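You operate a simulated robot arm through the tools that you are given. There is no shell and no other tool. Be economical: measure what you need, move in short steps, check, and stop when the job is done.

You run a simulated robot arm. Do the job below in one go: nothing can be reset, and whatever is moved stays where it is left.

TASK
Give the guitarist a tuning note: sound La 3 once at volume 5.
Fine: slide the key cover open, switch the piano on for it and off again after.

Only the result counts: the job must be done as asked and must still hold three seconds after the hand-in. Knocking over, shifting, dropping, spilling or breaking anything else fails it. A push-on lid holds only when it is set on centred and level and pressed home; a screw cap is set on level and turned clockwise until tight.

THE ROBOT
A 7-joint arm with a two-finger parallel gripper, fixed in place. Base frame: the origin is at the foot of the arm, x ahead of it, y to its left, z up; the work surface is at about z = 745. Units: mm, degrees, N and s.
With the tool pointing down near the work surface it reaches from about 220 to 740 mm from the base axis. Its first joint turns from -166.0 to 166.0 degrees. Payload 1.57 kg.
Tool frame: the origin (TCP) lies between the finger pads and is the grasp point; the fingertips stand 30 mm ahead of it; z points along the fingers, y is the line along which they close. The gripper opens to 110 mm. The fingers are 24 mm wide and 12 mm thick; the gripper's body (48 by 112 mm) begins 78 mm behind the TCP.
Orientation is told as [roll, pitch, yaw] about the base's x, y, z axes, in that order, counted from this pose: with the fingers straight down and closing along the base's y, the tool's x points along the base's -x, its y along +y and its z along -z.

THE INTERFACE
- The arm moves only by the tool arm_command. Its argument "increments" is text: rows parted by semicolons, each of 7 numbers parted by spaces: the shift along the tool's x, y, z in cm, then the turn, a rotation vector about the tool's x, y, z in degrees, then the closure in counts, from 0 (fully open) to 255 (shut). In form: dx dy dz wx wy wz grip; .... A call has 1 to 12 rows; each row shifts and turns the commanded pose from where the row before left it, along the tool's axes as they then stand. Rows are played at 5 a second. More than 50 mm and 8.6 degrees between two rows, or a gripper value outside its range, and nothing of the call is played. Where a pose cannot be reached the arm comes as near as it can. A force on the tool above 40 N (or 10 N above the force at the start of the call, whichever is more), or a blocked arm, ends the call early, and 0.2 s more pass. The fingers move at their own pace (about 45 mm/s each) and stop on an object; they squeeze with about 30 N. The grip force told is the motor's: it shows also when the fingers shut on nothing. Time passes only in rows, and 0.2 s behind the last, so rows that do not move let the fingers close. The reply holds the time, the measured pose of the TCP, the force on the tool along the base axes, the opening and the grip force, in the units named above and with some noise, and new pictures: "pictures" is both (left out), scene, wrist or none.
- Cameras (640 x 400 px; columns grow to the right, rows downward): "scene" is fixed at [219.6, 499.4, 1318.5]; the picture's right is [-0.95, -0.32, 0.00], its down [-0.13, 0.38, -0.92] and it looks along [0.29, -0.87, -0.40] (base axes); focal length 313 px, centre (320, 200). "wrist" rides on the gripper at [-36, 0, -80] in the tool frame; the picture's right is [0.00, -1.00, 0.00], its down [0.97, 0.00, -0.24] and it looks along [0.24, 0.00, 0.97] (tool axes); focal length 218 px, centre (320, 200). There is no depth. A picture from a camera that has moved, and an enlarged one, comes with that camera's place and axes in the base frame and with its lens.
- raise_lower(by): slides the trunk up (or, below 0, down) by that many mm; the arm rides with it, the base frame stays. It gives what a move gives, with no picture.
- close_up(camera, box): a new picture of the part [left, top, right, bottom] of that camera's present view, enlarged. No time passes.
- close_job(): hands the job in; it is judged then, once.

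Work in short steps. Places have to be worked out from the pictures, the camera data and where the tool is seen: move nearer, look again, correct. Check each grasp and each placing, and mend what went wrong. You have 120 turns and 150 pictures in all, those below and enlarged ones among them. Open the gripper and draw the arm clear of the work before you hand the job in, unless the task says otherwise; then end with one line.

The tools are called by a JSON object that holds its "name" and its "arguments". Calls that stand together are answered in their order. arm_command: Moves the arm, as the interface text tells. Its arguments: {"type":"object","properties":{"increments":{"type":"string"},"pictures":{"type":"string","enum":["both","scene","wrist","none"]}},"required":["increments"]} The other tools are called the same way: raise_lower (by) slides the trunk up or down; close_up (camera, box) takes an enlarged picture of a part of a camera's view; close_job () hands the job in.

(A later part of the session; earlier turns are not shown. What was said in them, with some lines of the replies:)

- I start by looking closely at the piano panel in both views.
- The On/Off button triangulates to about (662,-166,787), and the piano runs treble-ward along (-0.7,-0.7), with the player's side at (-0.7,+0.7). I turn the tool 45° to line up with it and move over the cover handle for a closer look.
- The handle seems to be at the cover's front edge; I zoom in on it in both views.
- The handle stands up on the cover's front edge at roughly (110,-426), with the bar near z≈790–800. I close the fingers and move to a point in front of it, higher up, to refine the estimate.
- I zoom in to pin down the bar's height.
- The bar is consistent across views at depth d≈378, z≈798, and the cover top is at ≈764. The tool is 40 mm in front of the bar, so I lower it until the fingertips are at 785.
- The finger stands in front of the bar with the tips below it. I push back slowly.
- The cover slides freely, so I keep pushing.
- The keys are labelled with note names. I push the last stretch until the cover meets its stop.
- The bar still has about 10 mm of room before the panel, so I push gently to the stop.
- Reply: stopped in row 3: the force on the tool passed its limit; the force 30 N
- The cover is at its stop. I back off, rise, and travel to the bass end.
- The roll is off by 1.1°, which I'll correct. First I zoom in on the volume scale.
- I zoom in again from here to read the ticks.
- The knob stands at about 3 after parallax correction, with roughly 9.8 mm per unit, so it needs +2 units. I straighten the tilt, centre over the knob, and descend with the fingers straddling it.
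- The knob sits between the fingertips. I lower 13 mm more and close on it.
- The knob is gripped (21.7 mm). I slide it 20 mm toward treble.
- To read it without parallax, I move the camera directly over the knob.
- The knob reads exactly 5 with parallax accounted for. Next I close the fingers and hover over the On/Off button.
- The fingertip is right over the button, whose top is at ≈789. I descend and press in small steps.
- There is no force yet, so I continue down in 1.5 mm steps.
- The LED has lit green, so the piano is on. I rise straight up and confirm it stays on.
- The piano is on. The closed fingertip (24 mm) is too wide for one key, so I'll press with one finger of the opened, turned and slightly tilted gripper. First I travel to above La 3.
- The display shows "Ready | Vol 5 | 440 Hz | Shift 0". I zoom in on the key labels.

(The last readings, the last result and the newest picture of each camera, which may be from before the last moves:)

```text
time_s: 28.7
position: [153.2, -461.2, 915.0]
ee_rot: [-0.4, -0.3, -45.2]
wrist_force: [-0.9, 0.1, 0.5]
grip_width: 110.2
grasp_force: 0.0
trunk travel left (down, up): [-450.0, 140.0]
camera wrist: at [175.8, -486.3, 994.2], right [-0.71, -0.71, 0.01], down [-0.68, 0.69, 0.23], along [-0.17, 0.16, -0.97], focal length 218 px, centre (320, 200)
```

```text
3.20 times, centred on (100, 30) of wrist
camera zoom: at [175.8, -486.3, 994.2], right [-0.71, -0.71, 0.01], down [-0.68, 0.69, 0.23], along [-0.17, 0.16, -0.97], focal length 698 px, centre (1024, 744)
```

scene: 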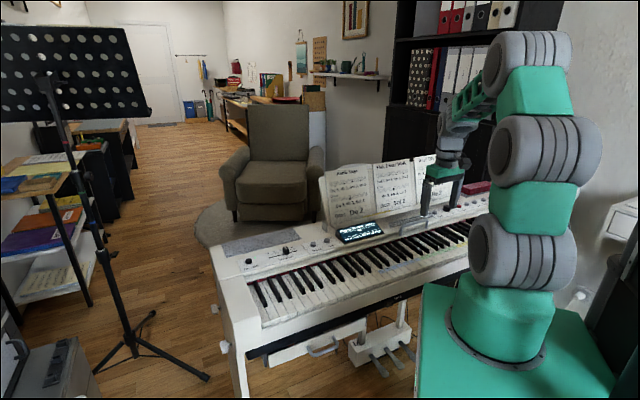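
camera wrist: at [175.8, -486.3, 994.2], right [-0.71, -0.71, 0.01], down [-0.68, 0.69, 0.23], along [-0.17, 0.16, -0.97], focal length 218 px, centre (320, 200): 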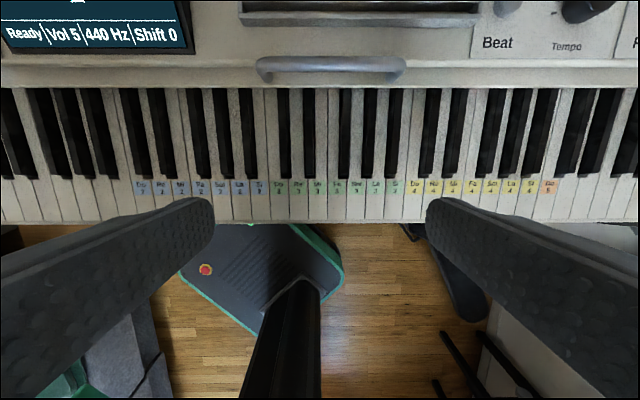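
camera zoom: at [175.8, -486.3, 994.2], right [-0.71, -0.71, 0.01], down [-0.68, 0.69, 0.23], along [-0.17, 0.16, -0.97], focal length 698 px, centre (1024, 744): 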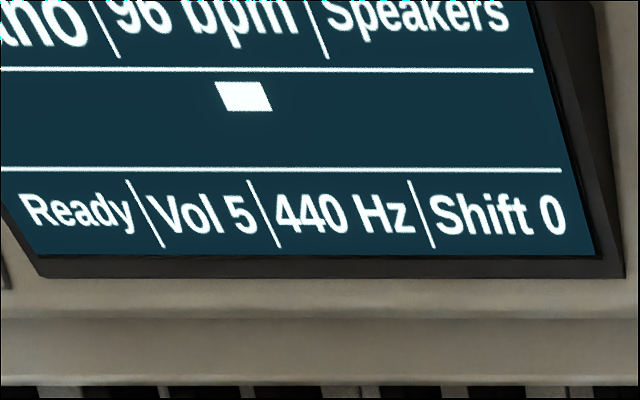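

La 3 is identified: key centre l≈288, key top z≈731, front zone d 380–435. I move so the treble-side finger will come over it, lower partway, and tilt 12°.

{"name": "arm_command", "arguments": {"increments": "1.5 -0.8 3.2 0 0 0 0;1.4 -0.8 3.2 0 0 0 0;0 0 3 0 0 0 0;0 0 0 -6 0 0 0;0 0 0 -6 0 0 0;0 0 0 0 0 0 0"}}

{"name": "close_up", "arguments": {"camera": "wrist", "box": [320, 50, 560, 230]}}

{"name": "close_up", "arguments": {"camera": "scene", "box": [370, 190, 490, 265]}}

```text
time_s: 30.1
position: [117.8, -452.3, 820.0]
ee_rot: [11.5, -0.4, -45.0]
wrist_force: [0.1, -0.5, 0.2]
grip_width: 109.8
grasp_force: 0.1
trunk travel left (down, up): [-450.0, 140.0]
camera wrist: at [131.3, -490.0, 898.3], right [-0.69, -0.69, -0.2], down [-0.72, 0.65, 0.23], along [-0.03, 0.3, -0.95], focal length 218 px, centre (320, 200)
```

scene: 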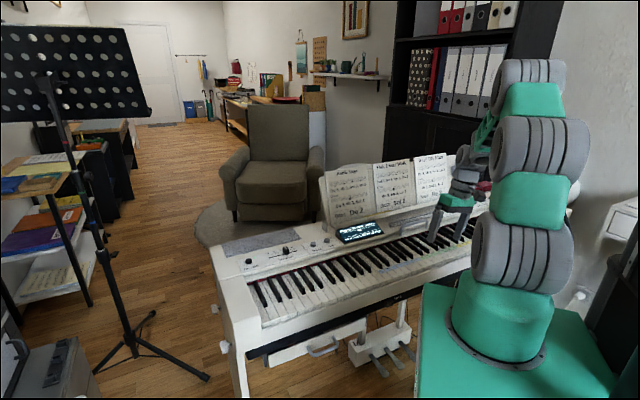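
wrist: 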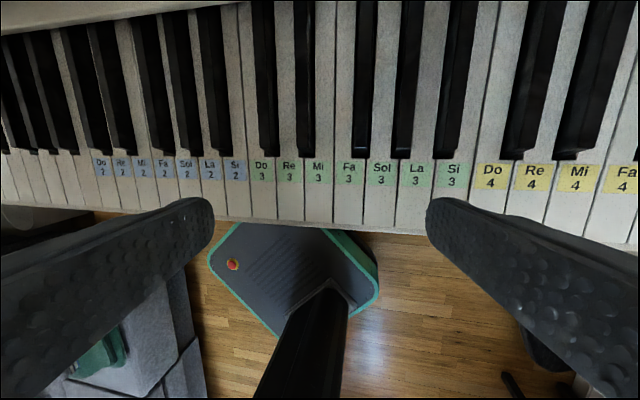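

```text
2.22 times, centred on (440, 140) of wrist
camera zoom: at [131.3, -490.0, 898.3], right [-0.69, -0.69, -0.2], down [-0.72, 0.65, 0.23], along [-0.03, 0.3, -0.95], focal length 485 px, centre (53, 333)
```

zoom: 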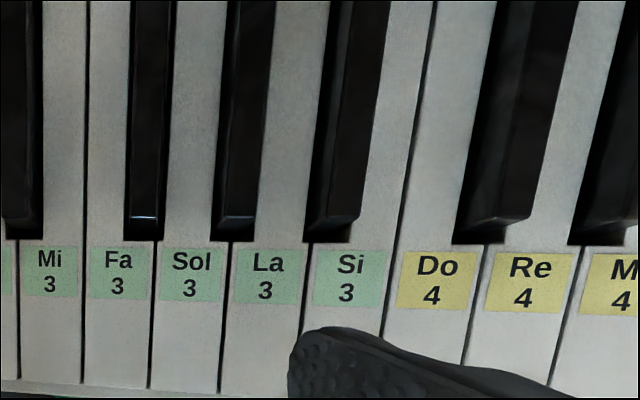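

```text
5.33 times, centred on (430, 228) of scene
camera zoom: at [219.6, 499.4, 1318.5], right [-0.95, -0.32, 0.0], down [-0.13, 0.38, -0.92], along [0.29, -0.87, -0.4], focal length 1670 px, centre (-267, 53)
```

zoom: 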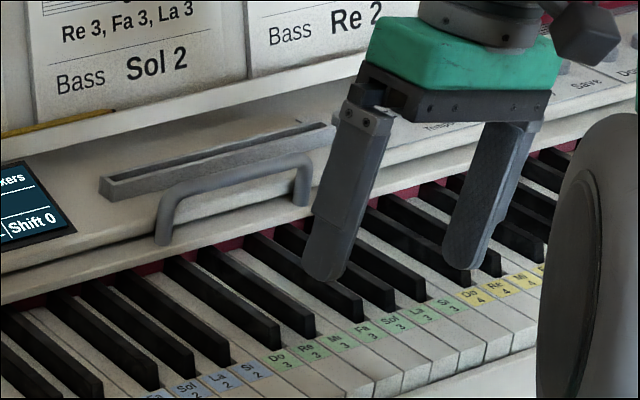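

The treble finger is aligned over La 3 in both views (l≈290). I lower it vertically to just above the key and check again.

{"name": "arm_command", "arguments": {"increments": "0 -0.37 1.74 0 0 0 0;0 -0.37 1.74 0 0 0 0;0 0 0 0 0 0 0", "pictures": "none"}}

{"name": "close_up", "arguments": {"camera": "wrist", "box": [340, 50, 580, 230]}}

{"name": "close_up", "arguments": {"camera": "scene", "box": [400, 220, 480, 270]}}

```text
time_s: 30.9
position: [116.3, -453.9, 785.2]
ee_rot: [11.5, -0.4, -45.0]
wrist_force: [0.6, -0.2, -0.6]
grip_width: 110.0
grasp_force: 0.0
trunk travel left (down, up): [-450.0, 140.0]
```

```text
2.22 times, centred on (460, 140) of wrist
camera zoom: at [130.5, -490.8, 862.1], right [-0.69, -0.69, -0.2], down [-0.72, 0.65, 0.23], along [-0.03, 0.3, -0.95], focal length 485 px, centre (9, 333)
```

zoom: 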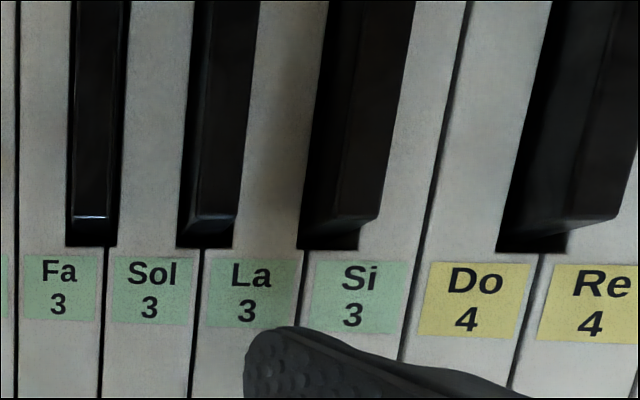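

```text
8.00 times, centred on (440, 245) of scene
camera zoom: at [219.6, 499.4, 1318.5], right [-0.95, -0.32, 0.0], down [-0.13, 0.38, -0.92], along [0.29, -0.87, -0.4], focal length 2505 px, centre (-640, -160)
```

zoom: 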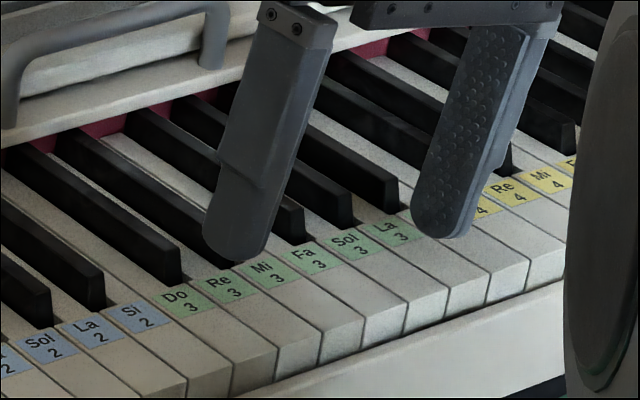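

The finger is about 2–3 mm treble of the key centre, so I shift it 3.5 mm bass-ward, lower 6 mm, and recheck.

{"name": "arm_command", "arguments": {"increments": "0 0.34 0.07 0 0 0 0;0 -0.125 0.587 0 0 0 0;0 0 0 0 0 0 0", "pictures": "none"}}

{"name": "close_up", "arguments": {"camera": "wrist", "box": [360, 110, 520, 230]}}

{"name": "close_up", "arguments": {"camera": "scene", "box": [430, 230, 480, 262]}}

```text
time_s: 31.7
position: [119.6, -450.3, 780.7]
ee_rot: [11.7, -0.4, -45.0]
wrist_force: [0.6, -0.2, 0.3]
grip_width: 110.1
grasp_force: 0.1
trunk travel left (down, up): [-450.0, 140.0]
```

```text
3.33 times, centred on (440, 170) of wrist
camera zoom: at [133.5, -487.2, 857.0], right [-0.69, -0.69, -0.2], down [-0.72, 0.65, 0.23], along [-0.03, 0.3, -0.95], focal length 728 px, centre (-80, 300)
```

zoom: 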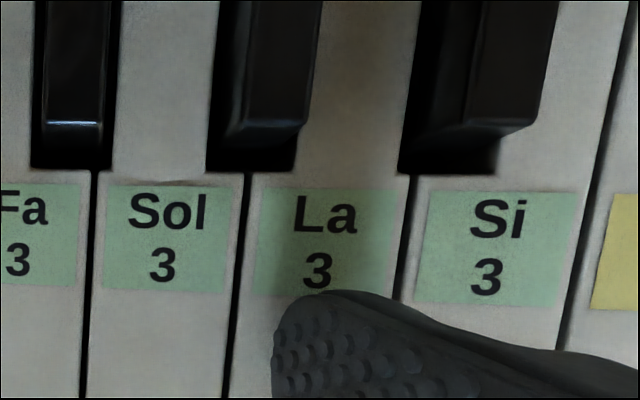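

```text
12.50 times, centred on (455, 246) of scene
camera zoom: at [219.6, 499.4, 1318.5], right [-0.95, -0.32, 0.0], down [-0.13, 0.38, -0.92], along [0.29, -0.87, -0.4], focal length 3914 px, centre (-1368, -375)
```

zoom: 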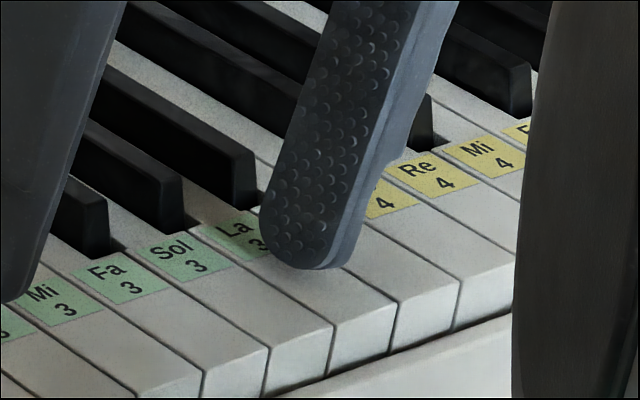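

Allowing for perspective, both views put the finger well inside La 3. I press down now with one steady stroke.

{"name": "arm_command", "arguments": {"increments": "0 -0.052 0.245 0 0 0 0;0 -0.052 0.245 0 0 0 0;0 -0.052 0.245 0 0 0 0;0 -0.052 0.245 0 0 0 0;0 -0.052 0.245 0 0 0 0", "pictures": "none"}}

{"name": "close_up", "arguments": {"camera": "scene", "box": [330, 205, 480, 265]}}

{"name": "close_up", "arguments": {"camera": "wrist", "box": [360, 110, 520, 230]}}

```text
time_s: 32.9
position: [120.2, -451.0, 767.1]
ee_rot: [11.4, -0.4, -45.0]
wrist_force: [0.7, -1.1, 2.3]
grip_width: 109.5
grasp_force: 0.0
trunk travel left (down, up): [-450.0, 140.0]
```

```text
4.27 times, centred on (405, 235) of scene
camera zoom: at [219.6, 499.4, 1318.5], right [-0.95, -0.32, 0.0], down [-0.13, 0.38, -0.92], along [0.29, -0.87, -0.4], focal length 1336 px, centre (-43, 51)
```

zoom: 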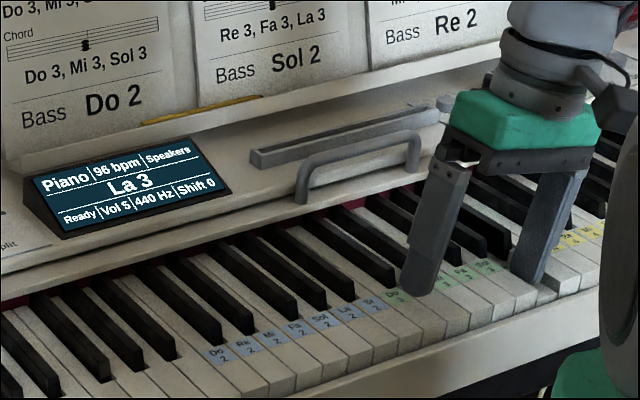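

```text
3.33 times, centred on (440, 170) of wrist
camera zoom: at [133.5, -487.1, 844.7], right [-0.69, -0.69, -0.2], down [-0.72, 0.65, 0.23], along [-0.03, 0.3, -0.95], focal length 728 px, centre (-80, 300)
```

zoom: 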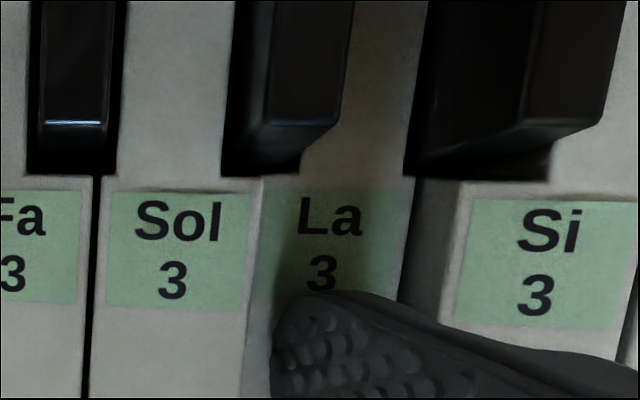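

The display shows "La 3" sounding at Vol 5. I lift straight off decisively.

{"name": "arm_command", "arguments": {"increments": "0 0.6 -2.9 0 0 0 0;0 1 -4.7 0 0 0 0;0 1 -4.7 0 0 0 0;0 0 0 6 0 0 0;0 0 0 6 0 0 0", "pictures": "none"}}

{"name": "close_up", "arguments": {"camera": "scene", "box": [330, 205, 480, 265]}}

```text
time_s: 34.1
position: [123.3, -449.6, 891.4]
ee_rot: [-0.5, -0.4, -45.0]
wrist_force: [0.2, 0.4, 0.2]
grip_width: 109.9
grasp_force: 0.0
trunk travel left (down, up): [-450.0, 140.0]
```

```text
4.27 times, centred on (405, 235) of scene
camera zoom: at [219.6, 499.4, 1318.5], right [-0.95, -0.32, 0.0], down [-0.13, 0.38, -0.92], along [0.29, -0.87, -0.4], focal length 1336 px, centre (-43, 51)
```

zoom: 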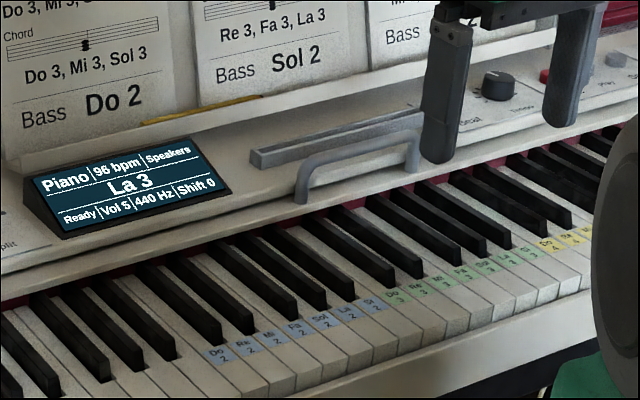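

The key has released. I rotate back to the earlier pose and close the fingers for the off press.

{"name": "arm_command", "arguments": {"increments": "0 0 -0.5 0 0 -8.2 0;0 0 -0.5 0 0 -8.2 60;0 0 -0.5 0 0 -8.2 120;0 0 0 0 0 -8.2 180;0 0 0 0 0 -8.2 255;0 0 0 0 0 -8.2 255;0 0 0 0 0 -8.2 255;0 0 0 0 0 -8.2 255;0 0 0 0 0 -8.2 255;0 0 0 0 0 -8.2 255;0 0 0 0 0 -8.2 255;0 0 0 0 0 0 255", "pictures": "none"}}

{"name": "arm_command", "arguments": {"increments": "-4.8 -1.2 0 0 0 0 255;-4.8 -1.2 0 0 0 0 255;-4.8 -1.2 0 0 0 0 255;-4.8 -1.2 0 0 0 0 255;-4.8 -1.2 0 0 0 0 255;-4.8 -1.2 0 0 0 0 255;-4.8 -1.2 0 0 0 0 255;-4.8 -1.2 0 0 0 0 255;-4.8 -1.2 0 0 0 0 255;-4.8 -1.2 0 0 0 0 255;-4.8 -1.2 0 0 0 0 255;0 0 0 0 0 0 255", "pictures": "none"}}

```text
time_s: 36.7
position: [121.4, -449.5, 907.3]
ee_rot: [-0.4, 0.4, 45.2]
wrist_force: [0.6, -0.3, -0.4]
grip_width: 0.0
grasp_force: 21.0
trunk travel left (down, up): [-450.0, 140.0]
```

```text
time_s: 39.3
position: [586.0, -166.6, 903.8]
ee_rot: [-0.3, 0.5, 45.2]
wrist_force: [0.3, -0.2, 0.4]
grip_width: 0.0
grasp_force: 21.3
trunk travel left (down, up): [-450.0, 140.0]
```

Now I go over the button at the same spot as before.

{"name": "arm_command", "arguments": {"increments": "-2.7 -2.75 0 0 0 0 255;-2.7 -2.75 0 0 0 0 255;0 0 3.5 0 0 0 255;0 0 3.1 0 0 0 255;0 0 0 0 0 0 255", "pictures": "scene"}}

```text
time_s: 40.5
position: [663.6, -169.6, 839.7]
ee_rot: [-0.4, 0.6, 45.2]
wrist_force: [-0.4, -0.1, 0.4]
grip_width: 0.2
grasp_force: 20.7
trunk travel left (down, up): [-450.0, 140.0]
```

scene: 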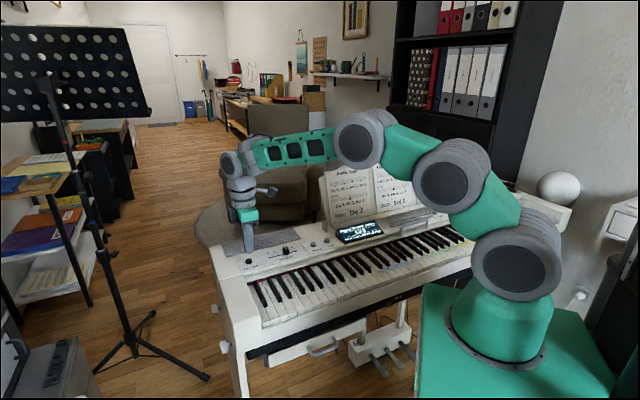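

I press to the same depth (TCP z≈812).

{"name": "arm_command", "arguments": {"increments": "0 0.2 1.4 0 0 0 255;0 0 0.8 0 0 0 255;0 0 0.2 0 0 0 255;0 0 0.2 0 0 0 255;0 0 0.2 0 0 0 255;0 0 0 0 0 0 255", "pictures": "none"}}

{"name": "close_up", "arguments": {"camera": "scene", "box": [220, 210, 390, 275]}}

```text
time_s: 41.9
position: [662.7, -168.0, 812.6]
ee_rot: [-0.5, 0.3, 45.2]
wrist_force: [-5.8, -2.1, 10.9]
grip_width: 0.0
grasp_force: 21.6
trunk travel left (down, up): [-450.0, 140.0]
```

```text
3.76 times, centred on (305, 242) of scene
camera zoom: at [219.6, 499.4, 1318.5], right [-0.95, -0.32, 0.0], down [-0.13, 0.38, -0.92], along [0.29, -0.87, -0.4], focal length 1179 px, centre (376, 40)
```

zoom: 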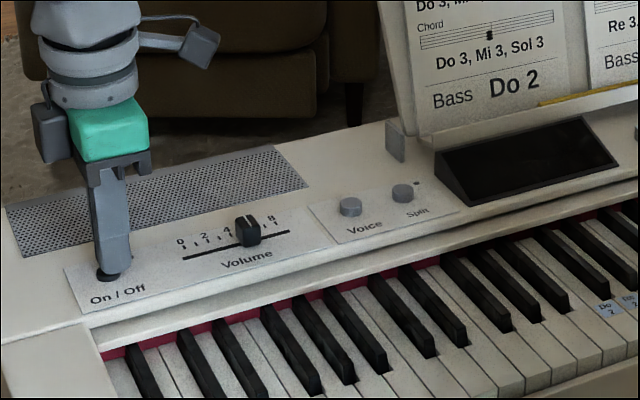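

The display is dark, so the piano is off. I lift away, open the gripper, and draw clear.

{"name": "arm_command", "arguments": {"increments": "0 0 -2 0 0 0 255;0 0 -4 0 0 0 255;0 0 -4 0 0 0 255;0 0 -4 0 0 0 255;0 0 -4 0 0 0 120;0 4 0 0 0 0 0;0 4 0 0 0 0 0;0 4 0 0 0 0 0;0 4 0 0 0 0 0;0 0 0 0 0 0 0", "pictures": "scene"}}

{"name": "close_up", "arguments": {"camera": "scene", "box": [220, 180, 480, 300]}}

```text
time_s: 44.1
position: [549.3, -52.9, 986.8]
ee_rot: [-0.4, 0.5, 45.2]
wrist_force: [-0.1, 0.2, -0.3]
grip_width: 109.7
grasp_force: 0.1
trunk travel left (down, up): [-450.0, 140.0]
```

scene: 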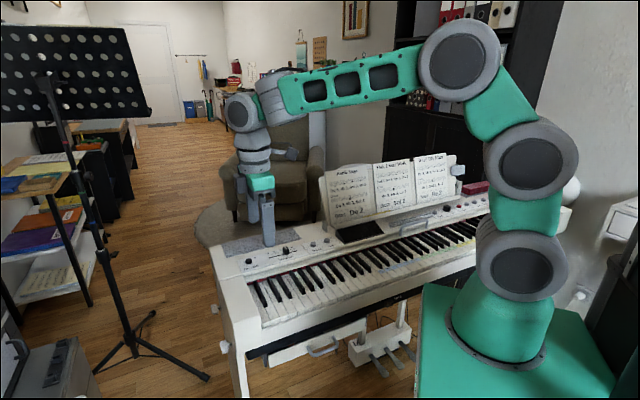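

```text
2.46 times, centred on (350, 240) of scene
camera zoom: at [219.6, 499.4, 1318.5], right [-0.95, -0.32, 0.0], down [-0.13, 0.38, -0.92], along [0.29, -0.87, -0.4], focal length 771 px, centre (246, 102)
```

zoom: 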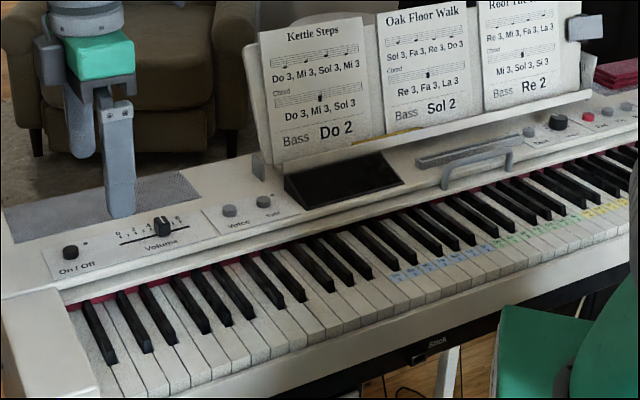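

The LED and display are dark, the cover is open, and the arm is clear, so I hand the job in.

{"name": "close_job", "arguments": {}}

```text
The job is handed in.
```

La 3 was sounded once at volume 5; the key cover was slid open for it, the piano was switched on before and off again after, and the arm is clear.
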